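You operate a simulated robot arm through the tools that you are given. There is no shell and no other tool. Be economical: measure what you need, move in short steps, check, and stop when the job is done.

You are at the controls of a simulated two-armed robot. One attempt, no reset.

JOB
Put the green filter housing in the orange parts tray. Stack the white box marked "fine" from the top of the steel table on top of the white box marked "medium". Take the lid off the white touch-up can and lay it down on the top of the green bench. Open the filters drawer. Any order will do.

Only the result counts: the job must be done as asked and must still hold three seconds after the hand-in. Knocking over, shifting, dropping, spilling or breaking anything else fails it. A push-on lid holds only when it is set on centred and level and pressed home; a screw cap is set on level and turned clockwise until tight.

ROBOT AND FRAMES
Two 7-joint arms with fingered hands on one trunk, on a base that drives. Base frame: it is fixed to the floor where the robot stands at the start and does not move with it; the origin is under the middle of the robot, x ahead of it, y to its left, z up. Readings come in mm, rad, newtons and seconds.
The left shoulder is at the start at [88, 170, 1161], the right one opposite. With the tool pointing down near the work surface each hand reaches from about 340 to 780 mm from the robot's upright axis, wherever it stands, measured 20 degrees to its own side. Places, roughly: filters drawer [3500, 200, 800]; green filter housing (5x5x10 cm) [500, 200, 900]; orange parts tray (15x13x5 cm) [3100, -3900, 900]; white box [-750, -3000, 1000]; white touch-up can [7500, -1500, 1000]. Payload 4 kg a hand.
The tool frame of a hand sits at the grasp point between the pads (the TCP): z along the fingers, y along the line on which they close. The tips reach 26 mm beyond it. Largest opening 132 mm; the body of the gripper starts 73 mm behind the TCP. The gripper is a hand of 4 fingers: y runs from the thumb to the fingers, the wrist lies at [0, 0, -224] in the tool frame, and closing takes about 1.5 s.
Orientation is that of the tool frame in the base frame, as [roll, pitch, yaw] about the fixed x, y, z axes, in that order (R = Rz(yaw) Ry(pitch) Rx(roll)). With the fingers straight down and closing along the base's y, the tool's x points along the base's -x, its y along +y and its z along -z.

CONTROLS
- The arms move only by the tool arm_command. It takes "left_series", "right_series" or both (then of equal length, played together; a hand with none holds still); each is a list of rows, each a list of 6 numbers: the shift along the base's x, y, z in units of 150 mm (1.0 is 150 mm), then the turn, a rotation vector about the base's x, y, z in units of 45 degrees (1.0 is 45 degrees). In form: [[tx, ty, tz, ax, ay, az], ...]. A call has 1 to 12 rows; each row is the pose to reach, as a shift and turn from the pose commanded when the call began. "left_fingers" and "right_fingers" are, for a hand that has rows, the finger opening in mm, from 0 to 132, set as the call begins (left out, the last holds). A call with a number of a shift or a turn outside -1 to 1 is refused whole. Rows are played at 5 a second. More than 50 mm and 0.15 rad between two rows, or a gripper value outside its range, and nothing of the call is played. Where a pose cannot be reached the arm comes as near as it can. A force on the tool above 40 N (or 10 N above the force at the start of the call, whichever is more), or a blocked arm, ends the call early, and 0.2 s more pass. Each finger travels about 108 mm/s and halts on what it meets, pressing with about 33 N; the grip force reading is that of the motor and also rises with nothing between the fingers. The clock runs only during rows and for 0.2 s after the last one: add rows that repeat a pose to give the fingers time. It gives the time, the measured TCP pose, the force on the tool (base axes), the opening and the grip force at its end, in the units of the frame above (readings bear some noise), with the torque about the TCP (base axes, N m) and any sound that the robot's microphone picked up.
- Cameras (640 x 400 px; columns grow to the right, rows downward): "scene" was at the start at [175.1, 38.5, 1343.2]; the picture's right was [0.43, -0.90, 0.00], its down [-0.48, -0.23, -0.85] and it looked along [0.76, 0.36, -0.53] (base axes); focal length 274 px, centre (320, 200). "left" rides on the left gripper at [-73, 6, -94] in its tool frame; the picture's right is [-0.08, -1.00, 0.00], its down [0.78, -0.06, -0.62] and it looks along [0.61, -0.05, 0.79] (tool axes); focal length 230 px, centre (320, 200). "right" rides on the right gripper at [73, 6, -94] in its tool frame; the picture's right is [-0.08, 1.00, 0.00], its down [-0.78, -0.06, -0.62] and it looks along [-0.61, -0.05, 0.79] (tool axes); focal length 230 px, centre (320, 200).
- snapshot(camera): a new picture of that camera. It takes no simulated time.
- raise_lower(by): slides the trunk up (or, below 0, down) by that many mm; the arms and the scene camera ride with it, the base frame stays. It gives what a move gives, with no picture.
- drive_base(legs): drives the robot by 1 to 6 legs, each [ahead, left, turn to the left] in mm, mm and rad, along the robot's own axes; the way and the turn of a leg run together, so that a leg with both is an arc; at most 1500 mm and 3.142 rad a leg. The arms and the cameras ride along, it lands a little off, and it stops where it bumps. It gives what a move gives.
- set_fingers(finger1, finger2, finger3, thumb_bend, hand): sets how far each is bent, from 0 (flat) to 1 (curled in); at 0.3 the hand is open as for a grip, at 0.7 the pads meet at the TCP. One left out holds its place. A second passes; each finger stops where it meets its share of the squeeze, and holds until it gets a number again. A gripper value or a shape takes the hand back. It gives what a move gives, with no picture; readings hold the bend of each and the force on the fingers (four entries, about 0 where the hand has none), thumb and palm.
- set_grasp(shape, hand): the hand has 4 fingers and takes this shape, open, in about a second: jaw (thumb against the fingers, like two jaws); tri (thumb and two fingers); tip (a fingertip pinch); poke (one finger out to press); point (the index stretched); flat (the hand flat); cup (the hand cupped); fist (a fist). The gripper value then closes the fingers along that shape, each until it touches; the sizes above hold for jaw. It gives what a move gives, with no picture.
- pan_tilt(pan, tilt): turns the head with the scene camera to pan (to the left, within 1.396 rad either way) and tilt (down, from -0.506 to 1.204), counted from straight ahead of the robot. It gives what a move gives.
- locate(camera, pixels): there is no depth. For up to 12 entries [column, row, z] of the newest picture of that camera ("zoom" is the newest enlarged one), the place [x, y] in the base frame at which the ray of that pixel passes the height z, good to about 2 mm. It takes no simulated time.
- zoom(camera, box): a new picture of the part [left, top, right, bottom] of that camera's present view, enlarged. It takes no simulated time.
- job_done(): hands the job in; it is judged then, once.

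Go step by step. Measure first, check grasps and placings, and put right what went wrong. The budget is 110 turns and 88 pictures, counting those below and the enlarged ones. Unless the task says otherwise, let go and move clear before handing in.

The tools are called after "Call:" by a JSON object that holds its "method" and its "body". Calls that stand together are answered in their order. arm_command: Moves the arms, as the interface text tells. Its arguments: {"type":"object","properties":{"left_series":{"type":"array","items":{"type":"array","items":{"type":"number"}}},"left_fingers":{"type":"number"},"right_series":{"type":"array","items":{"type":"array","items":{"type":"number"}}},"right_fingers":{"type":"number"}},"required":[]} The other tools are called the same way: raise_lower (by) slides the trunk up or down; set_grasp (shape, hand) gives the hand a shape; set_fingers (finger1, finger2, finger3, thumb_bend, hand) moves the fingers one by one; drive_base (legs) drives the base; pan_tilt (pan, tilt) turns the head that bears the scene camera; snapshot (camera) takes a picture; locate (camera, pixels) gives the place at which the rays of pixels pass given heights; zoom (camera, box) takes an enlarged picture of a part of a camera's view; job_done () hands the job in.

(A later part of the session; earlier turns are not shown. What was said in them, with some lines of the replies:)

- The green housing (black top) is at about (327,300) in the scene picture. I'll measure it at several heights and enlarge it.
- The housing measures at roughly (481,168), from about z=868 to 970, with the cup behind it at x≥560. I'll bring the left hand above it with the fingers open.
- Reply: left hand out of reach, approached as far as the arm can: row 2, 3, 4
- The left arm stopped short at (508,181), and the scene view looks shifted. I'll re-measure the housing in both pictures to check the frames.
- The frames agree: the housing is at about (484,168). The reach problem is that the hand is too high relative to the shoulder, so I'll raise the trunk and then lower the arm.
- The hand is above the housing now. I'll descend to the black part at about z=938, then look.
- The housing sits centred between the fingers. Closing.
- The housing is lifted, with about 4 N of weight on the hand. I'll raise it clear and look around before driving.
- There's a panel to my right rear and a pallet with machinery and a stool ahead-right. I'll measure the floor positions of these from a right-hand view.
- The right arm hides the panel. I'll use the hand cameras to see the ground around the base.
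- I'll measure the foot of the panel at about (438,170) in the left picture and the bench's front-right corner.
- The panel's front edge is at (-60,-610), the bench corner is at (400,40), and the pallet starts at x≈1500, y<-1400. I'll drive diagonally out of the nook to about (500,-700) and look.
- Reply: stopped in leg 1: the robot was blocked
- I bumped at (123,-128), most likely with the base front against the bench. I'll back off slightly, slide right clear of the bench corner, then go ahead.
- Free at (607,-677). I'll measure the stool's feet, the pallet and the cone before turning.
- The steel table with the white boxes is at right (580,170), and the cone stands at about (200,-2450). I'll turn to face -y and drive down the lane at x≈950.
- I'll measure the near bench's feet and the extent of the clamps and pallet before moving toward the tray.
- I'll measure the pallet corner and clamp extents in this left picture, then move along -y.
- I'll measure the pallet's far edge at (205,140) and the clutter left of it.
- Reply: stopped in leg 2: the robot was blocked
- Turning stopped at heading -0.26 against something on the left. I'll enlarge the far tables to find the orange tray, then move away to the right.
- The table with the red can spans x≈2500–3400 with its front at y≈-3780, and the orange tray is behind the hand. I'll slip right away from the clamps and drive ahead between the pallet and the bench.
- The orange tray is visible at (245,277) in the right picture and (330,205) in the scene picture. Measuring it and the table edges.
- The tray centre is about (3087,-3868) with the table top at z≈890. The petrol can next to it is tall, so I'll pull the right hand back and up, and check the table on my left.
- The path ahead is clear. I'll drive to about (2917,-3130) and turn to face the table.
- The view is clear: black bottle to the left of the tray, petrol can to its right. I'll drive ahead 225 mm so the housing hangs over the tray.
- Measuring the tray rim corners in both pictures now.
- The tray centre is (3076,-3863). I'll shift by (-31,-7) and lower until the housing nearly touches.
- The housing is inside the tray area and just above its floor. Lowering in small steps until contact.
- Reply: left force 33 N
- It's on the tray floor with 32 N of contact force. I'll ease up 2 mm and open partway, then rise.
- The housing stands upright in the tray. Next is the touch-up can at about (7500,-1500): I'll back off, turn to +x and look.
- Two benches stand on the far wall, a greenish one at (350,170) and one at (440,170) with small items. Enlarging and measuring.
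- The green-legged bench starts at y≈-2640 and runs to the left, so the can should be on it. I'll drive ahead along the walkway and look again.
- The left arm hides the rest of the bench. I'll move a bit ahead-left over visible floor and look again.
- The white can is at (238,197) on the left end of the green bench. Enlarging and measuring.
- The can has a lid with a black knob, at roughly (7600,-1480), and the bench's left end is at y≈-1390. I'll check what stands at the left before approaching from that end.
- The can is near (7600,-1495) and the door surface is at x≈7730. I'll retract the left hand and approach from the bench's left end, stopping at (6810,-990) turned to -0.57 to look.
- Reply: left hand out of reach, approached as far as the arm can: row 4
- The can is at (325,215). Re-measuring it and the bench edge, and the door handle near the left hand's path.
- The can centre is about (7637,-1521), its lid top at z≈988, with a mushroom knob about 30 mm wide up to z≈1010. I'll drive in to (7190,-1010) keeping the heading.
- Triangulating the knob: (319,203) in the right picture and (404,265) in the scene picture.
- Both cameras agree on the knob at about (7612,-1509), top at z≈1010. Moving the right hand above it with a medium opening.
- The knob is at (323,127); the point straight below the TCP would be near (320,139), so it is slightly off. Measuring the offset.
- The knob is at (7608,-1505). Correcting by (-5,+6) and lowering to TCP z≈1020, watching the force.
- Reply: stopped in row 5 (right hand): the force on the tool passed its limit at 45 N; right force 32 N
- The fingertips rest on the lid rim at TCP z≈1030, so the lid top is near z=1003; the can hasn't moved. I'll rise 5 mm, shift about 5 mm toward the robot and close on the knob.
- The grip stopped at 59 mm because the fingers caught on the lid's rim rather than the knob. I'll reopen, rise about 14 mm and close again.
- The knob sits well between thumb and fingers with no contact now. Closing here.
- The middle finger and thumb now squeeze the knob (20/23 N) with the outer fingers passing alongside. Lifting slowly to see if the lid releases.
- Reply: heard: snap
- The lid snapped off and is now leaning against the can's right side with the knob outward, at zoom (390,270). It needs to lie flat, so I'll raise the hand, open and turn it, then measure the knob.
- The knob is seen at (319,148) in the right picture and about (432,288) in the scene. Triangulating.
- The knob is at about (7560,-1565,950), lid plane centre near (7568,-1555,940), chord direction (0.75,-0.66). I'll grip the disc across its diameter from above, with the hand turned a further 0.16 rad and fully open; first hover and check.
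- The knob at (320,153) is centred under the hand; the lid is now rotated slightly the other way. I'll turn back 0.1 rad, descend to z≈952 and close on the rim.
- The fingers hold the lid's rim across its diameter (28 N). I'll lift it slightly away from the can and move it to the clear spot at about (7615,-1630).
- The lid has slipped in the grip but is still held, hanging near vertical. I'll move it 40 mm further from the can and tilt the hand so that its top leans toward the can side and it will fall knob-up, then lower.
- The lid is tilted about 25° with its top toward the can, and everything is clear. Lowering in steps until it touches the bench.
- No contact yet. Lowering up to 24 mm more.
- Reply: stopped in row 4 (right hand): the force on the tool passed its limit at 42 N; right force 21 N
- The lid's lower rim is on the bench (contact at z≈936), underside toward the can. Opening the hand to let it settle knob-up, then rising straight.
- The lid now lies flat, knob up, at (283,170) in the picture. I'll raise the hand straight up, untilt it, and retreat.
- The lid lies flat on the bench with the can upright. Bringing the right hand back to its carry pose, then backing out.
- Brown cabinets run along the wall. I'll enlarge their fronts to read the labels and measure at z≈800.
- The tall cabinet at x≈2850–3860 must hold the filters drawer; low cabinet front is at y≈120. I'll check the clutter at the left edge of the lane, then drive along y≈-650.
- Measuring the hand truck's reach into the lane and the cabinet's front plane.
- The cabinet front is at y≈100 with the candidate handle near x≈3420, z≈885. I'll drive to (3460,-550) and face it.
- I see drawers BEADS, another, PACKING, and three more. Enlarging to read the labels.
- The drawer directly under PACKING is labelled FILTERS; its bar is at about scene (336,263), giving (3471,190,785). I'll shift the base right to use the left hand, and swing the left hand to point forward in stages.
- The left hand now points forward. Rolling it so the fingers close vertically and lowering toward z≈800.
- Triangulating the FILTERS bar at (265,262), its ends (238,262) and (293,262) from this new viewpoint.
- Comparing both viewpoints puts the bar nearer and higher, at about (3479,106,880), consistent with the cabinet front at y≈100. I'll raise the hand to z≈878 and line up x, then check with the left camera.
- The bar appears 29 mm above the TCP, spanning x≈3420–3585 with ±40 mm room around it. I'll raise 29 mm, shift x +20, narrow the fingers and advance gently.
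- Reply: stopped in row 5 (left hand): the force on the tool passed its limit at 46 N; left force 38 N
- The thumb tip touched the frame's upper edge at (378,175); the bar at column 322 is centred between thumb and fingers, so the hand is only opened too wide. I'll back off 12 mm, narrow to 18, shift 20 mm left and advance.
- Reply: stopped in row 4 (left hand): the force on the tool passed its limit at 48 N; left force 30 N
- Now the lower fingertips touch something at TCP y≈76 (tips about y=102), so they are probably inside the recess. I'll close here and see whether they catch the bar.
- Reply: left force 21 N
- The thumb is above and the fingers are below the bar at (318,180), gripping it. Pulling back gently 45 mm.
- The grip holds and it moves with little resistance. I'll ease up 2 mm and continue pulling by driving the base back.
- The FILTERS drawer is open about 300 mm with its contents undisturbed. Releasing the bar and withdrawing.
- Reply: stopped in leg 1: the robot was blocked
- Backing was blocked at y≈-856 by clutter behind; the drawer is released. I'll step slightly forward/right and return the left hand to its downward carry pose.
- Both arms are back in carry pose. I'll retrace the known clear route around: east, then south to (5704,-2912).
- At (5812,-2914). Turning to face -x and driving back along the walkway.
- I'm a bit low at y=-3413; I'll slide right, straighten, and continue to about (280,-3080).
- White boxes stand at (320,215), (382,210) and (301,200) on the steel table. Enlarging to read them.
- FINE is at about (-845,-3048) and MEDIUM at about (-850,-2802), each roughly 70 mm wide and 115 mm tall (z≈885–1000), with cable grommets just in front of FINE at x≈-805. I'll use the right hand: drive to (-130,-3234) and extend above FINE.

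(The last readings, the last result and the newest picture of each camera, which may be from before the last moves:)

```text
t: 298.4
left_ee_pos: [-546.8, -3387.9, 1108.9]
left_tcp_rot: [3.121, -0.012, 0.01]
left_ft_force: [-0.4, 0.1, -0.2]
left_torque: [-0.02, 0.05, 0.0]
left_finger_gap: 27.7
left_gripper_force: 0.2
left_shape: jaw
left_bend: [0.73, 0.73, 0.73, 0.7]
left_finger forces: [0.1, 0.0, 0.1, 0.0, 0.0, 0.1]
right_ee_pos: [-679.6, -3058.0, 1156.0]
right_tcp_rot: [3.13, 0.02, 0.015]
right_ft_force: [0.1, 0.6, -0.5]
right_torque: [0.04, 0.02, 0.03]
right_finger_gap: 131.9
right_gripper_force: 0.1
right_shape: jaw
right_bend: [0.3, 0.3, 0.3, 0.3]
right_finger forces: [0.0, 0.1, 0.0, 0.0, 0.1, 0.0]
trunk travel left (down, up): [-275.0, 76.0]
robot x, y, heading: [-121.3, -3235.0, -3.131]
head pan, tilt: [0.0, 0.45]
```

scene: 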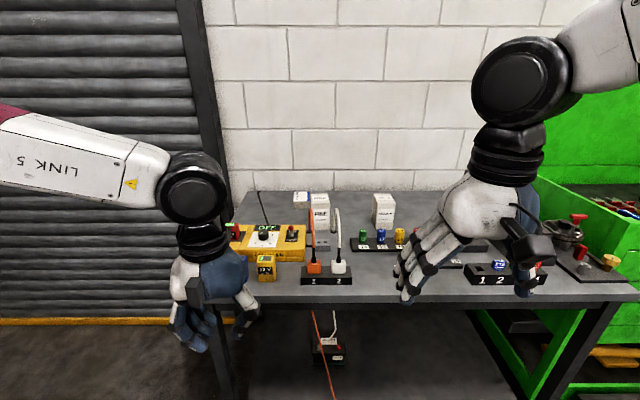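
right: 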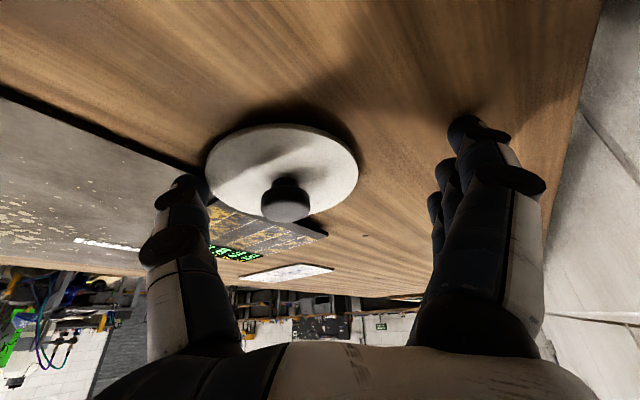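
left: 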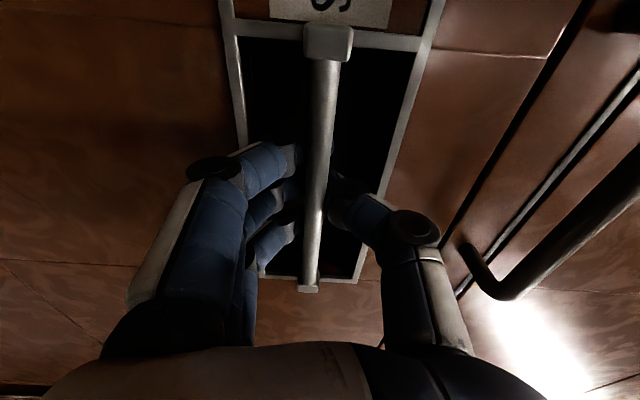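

Extending to about (-830,-3050,1110), then a look from the right camera.

Call:
{"method": "arm_command", "body": {"right_series": [[-0.25, 0.02, 0, 0, 0, 0], [-0.5, 0.04, -0.1, 0, 0, 0], [-0.75, 0.05, -0.2, 0, 0, 0], [-1.0, 0.05, -0.3, 0, 0, 0], [-1.0, 0.05, -0.3, 0, 0, 0]]}}

Call:
{"method": "snapshot", "body": {"camera": "right"}}

```text
t: 299.6
left_ee_pos: [-546.7, -3388.5, 1109.3]
left_tcp_rot: [3.122, -0.012, 0.01]
left_ft_force: [0.0, 0.5, -0.4]
left_torque: [-0.02, 0.03, 0.03]
left_finger_gap: 27.9
left_gripper_force: 0.1
left_shape: jaw
left_bend: [0.73, 0.73, 0.73, 0.7]
left_finger forces: [0.0, 0.1, 0.1, 0.0, 0.1, 0.1]
right_ee_pos: [-824.3, -3052.3, 1112.7]
right_tcp_rot: [3.129, 0.021, 0.014]
right_ft_force: [0.1, -1.0, 0.0]
right_torque: [-0.01, 0.0, 0.02]
right_finger_gap: 132.1
right_gripper_force: 0.0
right_shape: jaw
right_bend: [0.3, 0.3, 0.3, 0.3]
right_finger forces: [0.1, 0.1, 0.1, 0.0, 0.0, 0.1]
trunk travel left (down, up): [-275.0, 76.0]
robot x, y, heading: [-119.8, -3236.6, -3.132]
head pan, tilt: [0.0, 0.45]
```

```text
3 pictures are left
```

right: 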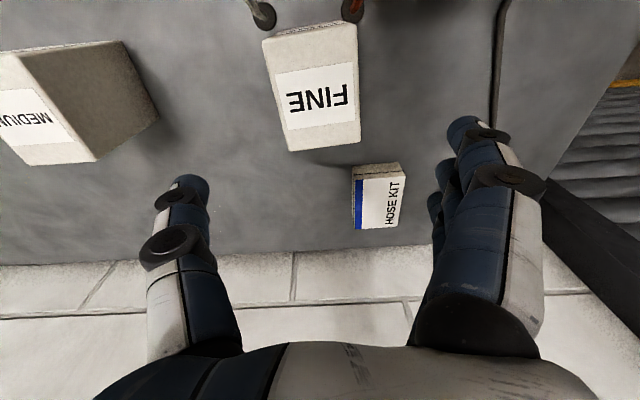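

Measuring FINE's top corners and MEDIUM's visible edge in this picture at z≈1000.

Call:
{"method": "locate", "body": {"camera": "right", "pixels": [[266, 43, 1000], [357, 28, 1000], [360, 141, 1000], [290, 151, 1000], [98, 162, 1000], [28, 55, 1000], [157, 116, 885], [121, 42, 885], [264, 15, 885], [352, 8, 885], [360, 227, 885], [28, 165, 1000]]}}

```text
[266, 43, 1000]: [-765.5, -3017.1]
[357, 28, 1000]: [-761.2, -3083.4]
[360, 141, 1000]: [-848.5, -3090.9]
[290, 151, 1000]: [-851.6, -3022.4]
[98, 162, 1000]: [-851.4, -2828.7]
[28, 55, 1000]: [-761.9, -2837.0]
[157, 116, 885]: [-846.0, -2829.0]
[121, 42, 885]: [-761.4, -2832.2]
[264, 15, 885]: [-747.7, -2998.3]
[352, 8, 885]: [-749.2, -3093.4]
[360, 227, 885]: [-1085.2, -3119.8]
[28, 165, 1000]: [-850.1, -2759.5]
```

FINE: x -763…-850, y -3017…-3090, centre (-807,-3053), turned about 0.07 rad; MEDIUM centre (-806,-2795); tops at z≈1000. Moving onto FINE and closing at TCP z≈963.

Call:
{"method": "arm_command", "body": {"right_series": [[0.06, 0, -0.1, 0, 0, 0.04], [0.11, 0, -0.3, 0, 0, 0.07], [0.11, 0, -0.55, 0, 0, 0.07], [0.11, 0, -0.8, 0, 0, 0.07], [0.11, 0, -1.0, 0, 0, 0.07], [0.11, 0, -1.0, 0, 0, 0.07]]}}

Call:
{"method": "arm_command", "body": {"right_series": [[0, 0, 0, 0, 0, 0], [0, 0, 0, 0, 0, 0], [0, 0, 0, 0, 0, 0], [0, 0, 0, 0, 0, 0], [0, 0, 0, 0, 0, 0], [0, 0, 0, 0, 0, 0], [0, 0, 0, 0, 0, 0]], "right_fingers": 30}}

```text
t: 301.0
left_ee_pos: [-547.1, -3388.0, 1108.2]
left_tcp_rot: [3.123, -0.015, 0.011]
left_ft_force: [-0.2, 0.9, 0.1]
left_torque: [0.0, -0.02, 0.0]
left_finger_gap: 27.8
left_gripper_force: 0.0
left_shape: jaw
left_bend: [0.73, 0.73, 0.73, 0.7]
left_finger forces: [0.0, 0.0, 0.0, 0.0, 0.0, 0.0]
right_ee_pos: [-811.5, -3050.9, 962.3]
right_tcp_rot: [3.129, 0.019, 0.067]
right_ft_force: [-0.3, -0.8, 1.4]
right_torque: [-0.04, 0.02, 0.01]
right_finger_gap: 132.1
right_gripper_force: 0.0
right_shape: jaw
right_bend: [0.3, 0.3, 0.3, 0.3]
right_finger forces: [0.6, 0.6, 0.5, 0.1, 0.0, 0.0]
trunk travel left (down, up): [-275.0, 76.0]
robot x, y, heading: [-122.4, -3237.1, -3.13]
head pan, tilt: [0.0, 0.45]
```

```text
t: 302.6
left_ee_pos: [-546.8, -3388.9, 1108.1]
left_tcp_rot: [3.123, -0.013, 0.01]
left_ft_force: [0.2, 0.9, -0.4]
left_torque: [0.03, 0.01, 0.0]
left_finger_gap: 27.8
left_gripper_force: 0.0
left_shape: jaw
left_bend: [0.73, 0.73, 0.73, 0.7]
left_finger forces: [0.0, 0.1, 0.1, 0.0, 0.0, 0.0]
right_ee_pos: [-811.5, -3050.8, 962.1]
right_tcp_rot: [3.129, 0.019, 0.068]
right_ft_force: [0.2, -0.1, 0.1]
right_torque: [-0.02, 0.0, -0.03]
right_finger_gap: 59.9
right_gripper_force: 33.1
right_shape: jaw
right_bend: [0.73, 0.73, 0.73, 0.7]
right_finger forces: [10.3, 10.2, 10.0, 0.1, 30.6, 0.0]
trunk travel left (down, up): [-275.0, 76.0]
robot x, y, heading: [-126.7, -3235.3, -3.132]
head pan, tilt: [0.0, 0.45]
```

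FINE is gripped firmly (30 N). Lifting 150 mm and then driving 258 mm to the right to bring it over MEDIUM.

Call:
{"method": "arm_command", "body": {"right_series": [[0, 0, 0.15, 0, 0, 0], [0, 0, 0.35, 0, 0, 0], [0, 0, 0.6, 0, 0, 0], [0, 0, 0.85, 0, 0, 0], [0, 0, 1.0, 0, 0, 0], [0, 0, 1.0, 0, 0, 0]]}}

Call:
{"method": "raise_lower", "body": {"by": 30}}

Call:
{"method": "drive_base", "body": {"legs": [[0, -258, 0]]}}

Call:
{"method": "snapshot", "body": {"camera": "right"}}

```text
t: 304.0
left_ee_pos: [-548.1, -3387.4, 1109.3]
left_tcp_rot: [3.121, -0.015, 0.011]
left_ft_force: [0.3, 0.6, 0.2]
left_torque: [-0.01, -0.02, 0.03]
left_finger_gap: 27.8
left_gripper_force: 0.0
left_shape: jaw
left_bend: [0.73, 0.73, 0.73, 0.7]
left_finger forces: [0.1, 0.1, 0.1, 0.0, 0.0, 0.1]
right_ee_pos: [-809.0, -3050.6, 1114.3]
right_tcp_rot: [3.129, 0.018, 0.068]
right_ft_force: [0.4, -0.2, -1.0]
right_torque: [-0.01, 0.01, 0.0]
right_finger_gap: 59.7
right_gripper_force: 33.0
right_shape: jaw
right_bend: [0.73, 0.73, 0.73, 0.7]
right_finger forces: [10.4, 10.3, 10.1, 0.1, 30.7, 0.1]
trunk travel left (down, up): [-275.0, 76.0]
robot x, y, heading: [-123.2, -3235.9, -3.127]
head pan, tilt: [0.0, 0.45]
```

```text
t: 304.8
left_ee_pos: [-547.9, -3388.4, 1137.2]
left_tcp_rot: [3.122, -0.014, 0.011]
left_ft_force: [-0.6, -0.6, -0.4]
left_torque: [-0.01, 0.05, 0.0]
left_finger_gap: 27.9
left_gripper_force: 0.0
left_shape: jaw
left_bend: [0.73, 0.73, 0.73, 0.7]
left_finger forces: [0.1, 0.0, 0.0, 0.1, 0.0, 0.0]
right_ee_pos: [-811.0, -3050.1, 1143.8]
right_tcp_rot: [3.13, 0.018, 0.068]
right_ft_force: [0.3, 0.0, -2.0]
right_torque: [0.05, -0.01, 0.03]
right_finger_gap: 59.6
right_gripper_force: 32.8
right_shape: jaw
right_bend: [0.73, 0.73, 0.73, 0.7]
right_finger forces: [10.3, 10.2, 10.2, 0.0, 30.7, 0.0]
trunk travel left (down, up): [-305.0, 46.0]
robot x, y, heading: [-124.4, -3238.0, -3.135]
head pan, tilt: [0.0, 0.45]
```

```text
t: 307.6
left_ee_pos: [-549.9, -3132.6, 1138.6]
left_tcp_rot: [3.123, -0.012, 0.004]
left_ft_force: [-0.4, -0.6, -0.6]
left_torque: [-0.03, 0.03, 0.0]
left_finger_gap: 27.9
left_gripper_force: 0.1
left_shape: jaw
left_bend: [0.73, 0.73, 0.73, 0.7]
left_finger forces: [0.0, 0.1, 0.1, 0.0, 0.0, 0.1]
right_ee_pos: [-810.7, -2793.1, 1145.0]
right_tcp_rot: [3.13, 0.018, 0.062]
right_ft_force: [-0.2, 0.7, -0.9]
right_torque: [0.0, 0.04, 0.0]
right_finger_gap: 59.8
right_gripper_force: 33.4
right_shape: jaw
right_bend: [0.73, 0.73, 0.73, 0.7]
right_finger forces: [10.2, 10.2, 10.1, 0.0, 30.6, 0.0]
trunk travel left (down, up): [-305.0, 46.0]
robot x, y, heading: [-124.3, -2979.6, -3.139]
head pan, tilt: [0.0, 0.45]
```

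```text
2 pictures are left
```

right: 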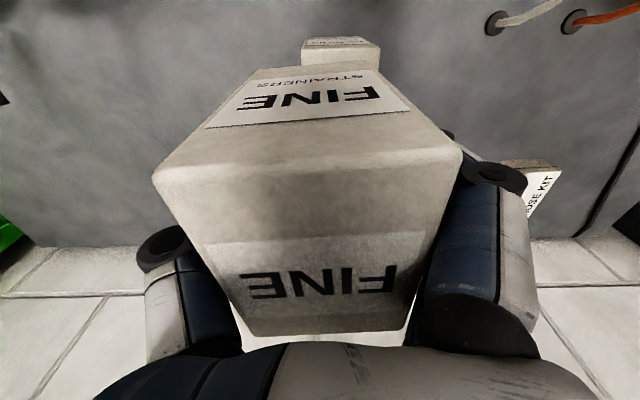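

The hand landed at (-810.7,-2793.1), right on target. Checking MEDIUM's visible foot (302–380, row 42) and FINE's bottom edge for alignment.

Call:
{"method": "locate", "body": {"camera": "right", "pixels": [[302, 42, 885], [379, 42, 885], [303, 48, 885], [381, 48, 885], [255, 70, 1068], [388, 68, 1068], [302, 65, 1000], [379, 62, 1000]]}}

```text
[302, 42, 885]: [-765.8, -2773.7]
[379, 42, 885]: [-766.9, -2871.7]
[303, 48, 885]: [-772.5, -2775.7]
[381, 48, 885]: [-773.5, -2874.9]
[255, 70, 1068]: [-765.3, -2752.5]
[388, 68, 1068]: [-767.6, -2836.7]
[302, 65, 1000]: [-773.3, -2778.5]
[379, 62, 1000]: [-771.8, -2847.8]
```

MEDIUM seems centred nearer y≈-2813 in this view versus -2795 before. I'll verify with the cable grommets, which I measured at (-748,-2998) and (-749,-3093).

Call:
{"method": "locate", "body": {"camera": "right", "pixels": [[497, 24, 885], [573, 22, 885], [340, 42, 940], [302, 40, 950], [375, 40, 950], [302, 66, 1000], [380, 66, 1000], [560, 162, 885], [530, 215, 900]]}}

Call:
{"method": "zoom", "body": {"camera": "right", "box": [220, 0, 600, 120]}}

```text
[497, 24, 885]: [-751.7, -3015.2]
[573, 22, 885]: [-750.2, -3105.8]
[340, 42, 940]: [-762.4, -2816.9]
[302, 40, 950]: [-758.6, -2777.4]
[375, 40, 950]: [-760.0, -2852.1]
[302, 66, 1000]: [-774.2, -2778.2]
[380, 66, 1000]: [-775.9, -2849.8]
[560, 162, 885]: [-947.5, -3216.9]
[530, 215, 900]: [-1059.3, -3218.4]
```

```text
1.68 times, centred on (410, 60) of right
```

zoom: 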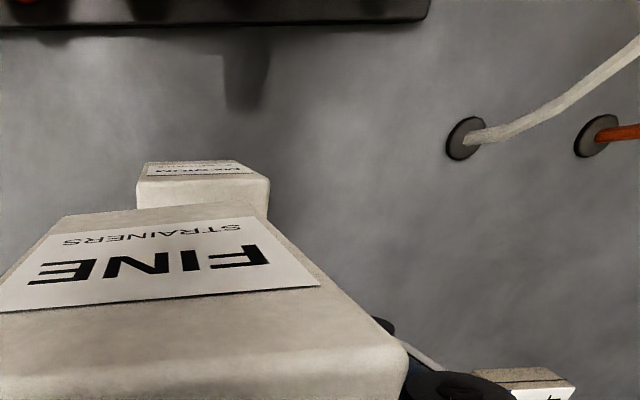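

This view puts MEDIUM's top centre at y≈-2811 while FINE's bottom centre is at about y=-2789; x agrees within 3 mm. I'll shift 22 mm in -y and lower to just above contact.

Call:
{"method": "arm_command", "body": {"right_series": [[0.01, -0.07, 0, 0, 0, 0], [0.02, -0.147, 0, 0, 0, 0], [0.02, -0.147, -0.1, 0, 0, 0], [0.02, -0.147, -0.2, 0, 0, 0], [0.02, -0.147, -0.3, 0, 0, 0], [0.02, -0.147, -0.36, 0, 0, 0], [0.02, -0.147, -0.36, 0, 0, 0]]}}

Call:
{"method": "arm_command", "body": {"right_series": [[0, 0, -0.03, 0, 0, 0], [0, 0, -0.06, 0, 0, 0], [0, 0, -0.08, 0, 0, 0], [0, 0, -0.08, 0, 0, 0]]}}

```text
t: 309.2
left_ee_pos: [-549.9, -3133.5, 1139.2]
left_tcp_rot: [3.123, -0.013, 0.002]
left_ft_force: [0.3, 0.0, -0.4]
left_torque: [0.03, 0.0, 0.01]
left_finger_gap: 27.6
left_gripper_force: 0.1
left_shape: jaw
left_bend: [0.73, 0.73, 0.73, 0.7]
left_finger forces: [0.1, 0.0, 0.1, 0.1, 0.1, 0.0]
right_ee_pos: [-806.6, -2814.6, 1089.1]
right_tcp_rot: [3.13, 0.021, 0.062]
right_ft_force: [0.2, -0.1, -1.9]
right_torque: [-0.01, 0.0, -0.03]
right_finger_gap: 59.6
right_gripper_force: 33.1
right_shape: jaw
right_bend: [0.73, 0.73, 0.73, 0.7]
right_finger forces: [10.3, 10.2, 10.2, 0.0, 30.6, 0.0]
trunk travel left (down, up): [-305.0, 46.0]
robot x, y, heading: [-125.8, -2981.7, -3.136]
head pan, tilt: [0.0, 0.45]
```

```text
t: 310.2
left_ee_pos: [-549.0, -3132.9, 1138.6]
left_tcp_rot: [3.123, -0.016, 0.003]
left_ft_force: [-0.1, 0.5, 0.2]
left_torque: [-0.02, 0.0, -0.01]
left_finger_gap: 27.8
left_gripper_force: 0.1
left_shape: jaw
left_bend: [0.73, 0.73, 0.73, 0.7]
left_finger forces: [0.0, 0.0, 0.0, 0.0, 0.0, 0.0]
right_ee_pos: [-808.9, -2814.3, 1078.2]
right_tcp_rot: [3.13, 0.019, 0.061]
right_ft_force: [0.6, -0.3, -1.8]
right_torque: [0.0, 0.01, 0.01]
right_finger_gap: 59.6
right_gripper_force: 32.9
right_shape: jaw
right_bend: [0.73, 0.73, 0.73, 0.7]
right_finger forces: [10.4, 10.1, 10.1, 0.0, 30.7, 0.1]
trunk travel left (down, up): [-305.0, 46.0]
robot x, y, heading: [-124.8, -2982.9, -3.137]
head pan, tilt: [0.0, 0.45]
```

No contact yet at z≈1078. I'll continue in 2 mm steps.

Call:
{"method": "arm_command", "body": {"right_series": [[0, 0, -0.013, 0, 0, 0], [0, 0, -0.026, 0, 0, 0], [0, 0, -0.04, 0, 0, 0], [0, 0, -0.04, 0, 0, 0]]}}

```text
t: 311.2
left_ee_pos: [-547.6, -3134.5, 1138.7]
left_tcp_rot: [3.124, -0.012, 0.005]
left_ft_force: [-0.7, -0.1, 0.2]
left_torque: [-0.01, -0.03, -0.01]
left_finger_gap: 27.9
left_gripper_force: 0.0
left_shape: jaw
left_bend: [0.73, 0.73, 0.73, 0.7]
left_finger forces: [0.0, 0.0, 0.0, 0.1, 0.1, 0.1]
right_ee_pos: [-805.6, -2815.1, 1076.8]
right_tcp_rot: [3.131, 0.027, 0.062]
right_ft_force: [-6.7, 1.6, 27.5]
right_torque: [0.06, -0.06, 0.04]
right_finger_gap: 59.6
right_gripper_force: 32.9
right_shape: jaw
right_bend: [0.73, 0.73, 0.73, 0.7]
right_finger forces: [12.5, 11.9, 11.5, 0.0, 37.8, 0.0]
trunk travel left (down, up): [-305.0, 46.0]
robot x, y, heading: [-125.0, -2983.2, -3.138]
head pan, tilt: [0.0, 0.45]
```

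Contact on MEDIUM (27 N, almost no torque, so it sits flat). Easing off 4 mm of command, then opening and rising.

Call:
{"method": "arm_command", "body": {"right_series": [[0, 0, 0.027, 0, 0, 0], [0, 0, 0.027, 0, 0, 0]]}}

Call:
{"method": "arm_command", "body": {"right_series": [[0, 0, 0, 0, 0, 0], [0, 0, 0, 0, 0, 0], [0, 0, 0, 0, 0, 0], [0, 0, 0, 0, 0, 0], [0, 0, 0, 0, 0, 0], [0, 0, 0.1, 0, 0, 0], [0, 0, 0.3, 0, 0, 0], [0, 0, 0.55, 0, 0, 0], [0, 0, 0.75, 0, 0, 0]], "right_fingers": 120}}

```text
t: 311.8
left_ee_pos: [-549.1, -3133.3, 1137.5]
left_tcp_rot: [3.123, -0.011, 0.003]
left_ft_force: [-0.3, 0.3, -0.1]
left_torque: [0.04, -0.01, 0.01]
left_finger_gap: 27.6
left_gripper_force: 0.0
left_shape: jaw
left_bend: [0.73, 0.73, 0.73, 0.7]
left_finger forces: [0.1, 0.1, 0.0, 0.0, 0.1, 0.0]
right_ee_pos: [-807.2, -2815.3, 1076.2]
right_tcp_rot: [3.131, 0.018, 0.06]
right_ft_force: [-4.8, 2.2, 14.6]
right_torque: [0.08, 0.19, 0.0]
right_finger_gap: 59.6
right_gripper_force: 33.2
right_shape: jaw
right_bend: [0.73, 0.73, 0.73, 0.7]
right_finger forces: [11.7, 11.4, 11.2, 0.0, 37.0, 0.0]
trunk travel left (down, up): [-305.0, 46.0]
robot x, y, heading: [-125.7, -2985.1, -3.141]
head pan, tilt: [0.0, 0.45]
```

```text
t: 313.8
left_ee_pos: [-549.8, -3133.0, 1138.6]
left_tcp_rot: [3.124, -0.014, 0.002]
left_ft_force: [0.3, 0.7, 0.0]
left_torque: [0.0, -0.02, 0.02]
left_finger_gap: 27.6
left_gripper_force: 0.0
left_shape: jaw
left_bend: [0.73, 0.73, 0.73, 0.7]
left_finger forces: [0.0, 0.0, 0.0, 0.0, 0.0, 0.1]
right_ee_pos: [-809.9, -2817.1, 1189.0]
right_tcp_rot: [3.128, 0.018, 0.061]
right_ft_force: [-0.8, 0.6, 0.5]
right_torque: [0.01, 0.01, 0.0]
right_finger_gap: 119.8
right_gripper_force: 0.1
right_shape: jaw
right_bend: [0.47, 0.47, 0.47, 0.43]
right_finger forces: [0.0, 0.0, 0.0, 0.0, 0.0, 0.0]
trunk travel left (down, up): [-305.0, 46.0]
robot x, y, heading: [-125.4, -2981.3, -3.139]
head pan, tilt: [0.0, 0.45]
```

Released. I'll pull the hand back and take the last picture to check the stack.

Call:
{"method": "arm_command", "body": {"right_series": [[0, 0, 0.15, 0, 0, 0], [0.25, 0, 0.2, 0, 0, 0], [0.5, 0.1, 0.2, 0, 0, 0], [0.75, 0.2, 0.2, 0, 0, 0], [1.0, 0.3, 0.2, 0, 0, 0]]}}

Call:
{"method": "drive_base", "body": {"legs": [[-250, 0, 0]]}}

Call:
{"method": "snapshot", "body": {"camera": "scene"}}

```text
t: 315.0
left_ee_pos: [-549.1, -3132.6, 1137.4]
left_tcp_rot: [3.123, -0.013, 0.004]
left_ft_force: [-0.2, 1.0, -0.7]
left_torque: [0.01, 0.02, -0.01]
left_finger_gap: 27.8
left_gripper_force: 0.0
left_shape: jaw
left_bend: [0.73, 0.73, 0.73, 0.7]
left_finger forces: [0.0, 0.1, 0.0, 0.0, 0.0, 0.0]
right_ee_pos: [-656.1, -2768.3, 1218.8]
right_tcp_rot: [3.13, 0.022, 0.063]
right_ft_force: [0.4, 0.2, -0.5]
right_torque: [-0.01, 0.0, -0.01]
right_finger_gap: 119.6
right_gripper_force: 0.0
right_shape: jaw
right_bend: [0.47, 0.47, 0.47, 0.43]
right_finger forces: [0.0, 0.0, 0.1, 0.1, 0.0, 0.0]
trunk travel left (down, up): [-305.0, 46.0]
robot x, y, heading: [-123.4, -2983.8, -3.14]
head pan, tilt: [0.0, 0.45]
```

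```text
t: 316.8
left_ee_pos: [-301.5, -3132.3, 1138.5]
left_tcp_rot: [3.123, -0.012, 0.001]
left_ft_force: [0.5, -0.2, -0.1]
left_torque: [-0.04, 0.0, 0.01]
left_finger_gap: 27.9
left_gripper_force: 0.1
left_shape: jaw
left_bend: [0.73, 0.73, 0.73, 0.7]
left_finger forces: [0.0, 0.0, 0.0, 0.0, 0.0, 0.0]
right_ee_pos: [-410.1, -2767.6, 1218.6]
right_tcp_rot: [3.128, 0.02, 0.061]
right_ft_force: [0.6, 1.0, -1.4]
right_torque: [-0.01, -0.01, 0.0]
right_finger_gap: 119.8
right_gripper_force: 0.0
right_shape: jaw
right_bend: [0.47, 0.47, 0.47, 0.43]
right_finger forces: [0.0, 0.1, 0.0, 0.0, 0.0, 0.0]
trunk travel left (down, up): [-305.0, 46.0]
robot x, y, heading: [124.6, -2982.6, -3.142]
head pan, tilt: [0.0, 0.45]
```

```text
0 pictures are left
```

scene: 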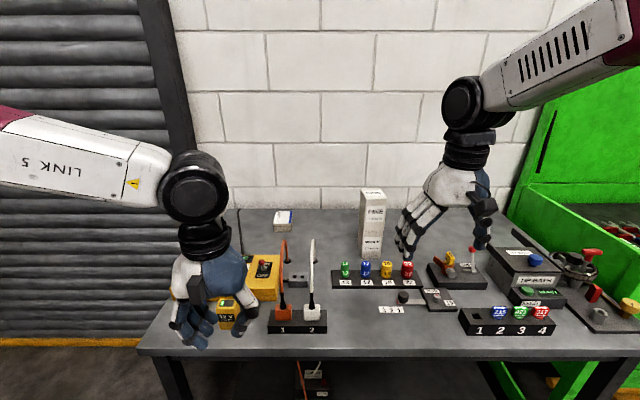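

The last picture shows FINE standing squarely on MEDIUM at (372,225), with everything around it in place. The other three parts were checked earlier and both hands are clear, so I'm handing in.

Call:
{"method": "job_done", "body": {}}

```text
The job is handed in.
```

I handed the job in with all four parts done; the hand-in returned no verdict.

- **Filter housing:** it stands upright in the orange parts tray.
- **White boxes:** "fine" sits squarely on "medium" on the steel table.
- **Touch-up can lid:** it came off with a snap and fell against the can, which moved about 6 mm. I picked the lid up and laid it flat, knob up, on the green-legged bench the can stands on. I took that to be the green bench.
- **Filters drawer:** it is open about 300 mm, with its contents undisturbed.

**Bumps:** the base was stopped by something three times: at the first workbench, near the clamps on the pallet, and by clutter behind the robot at the cabinets. I saw nothing shifted in later pictures, but I did not check those three spots specifically.
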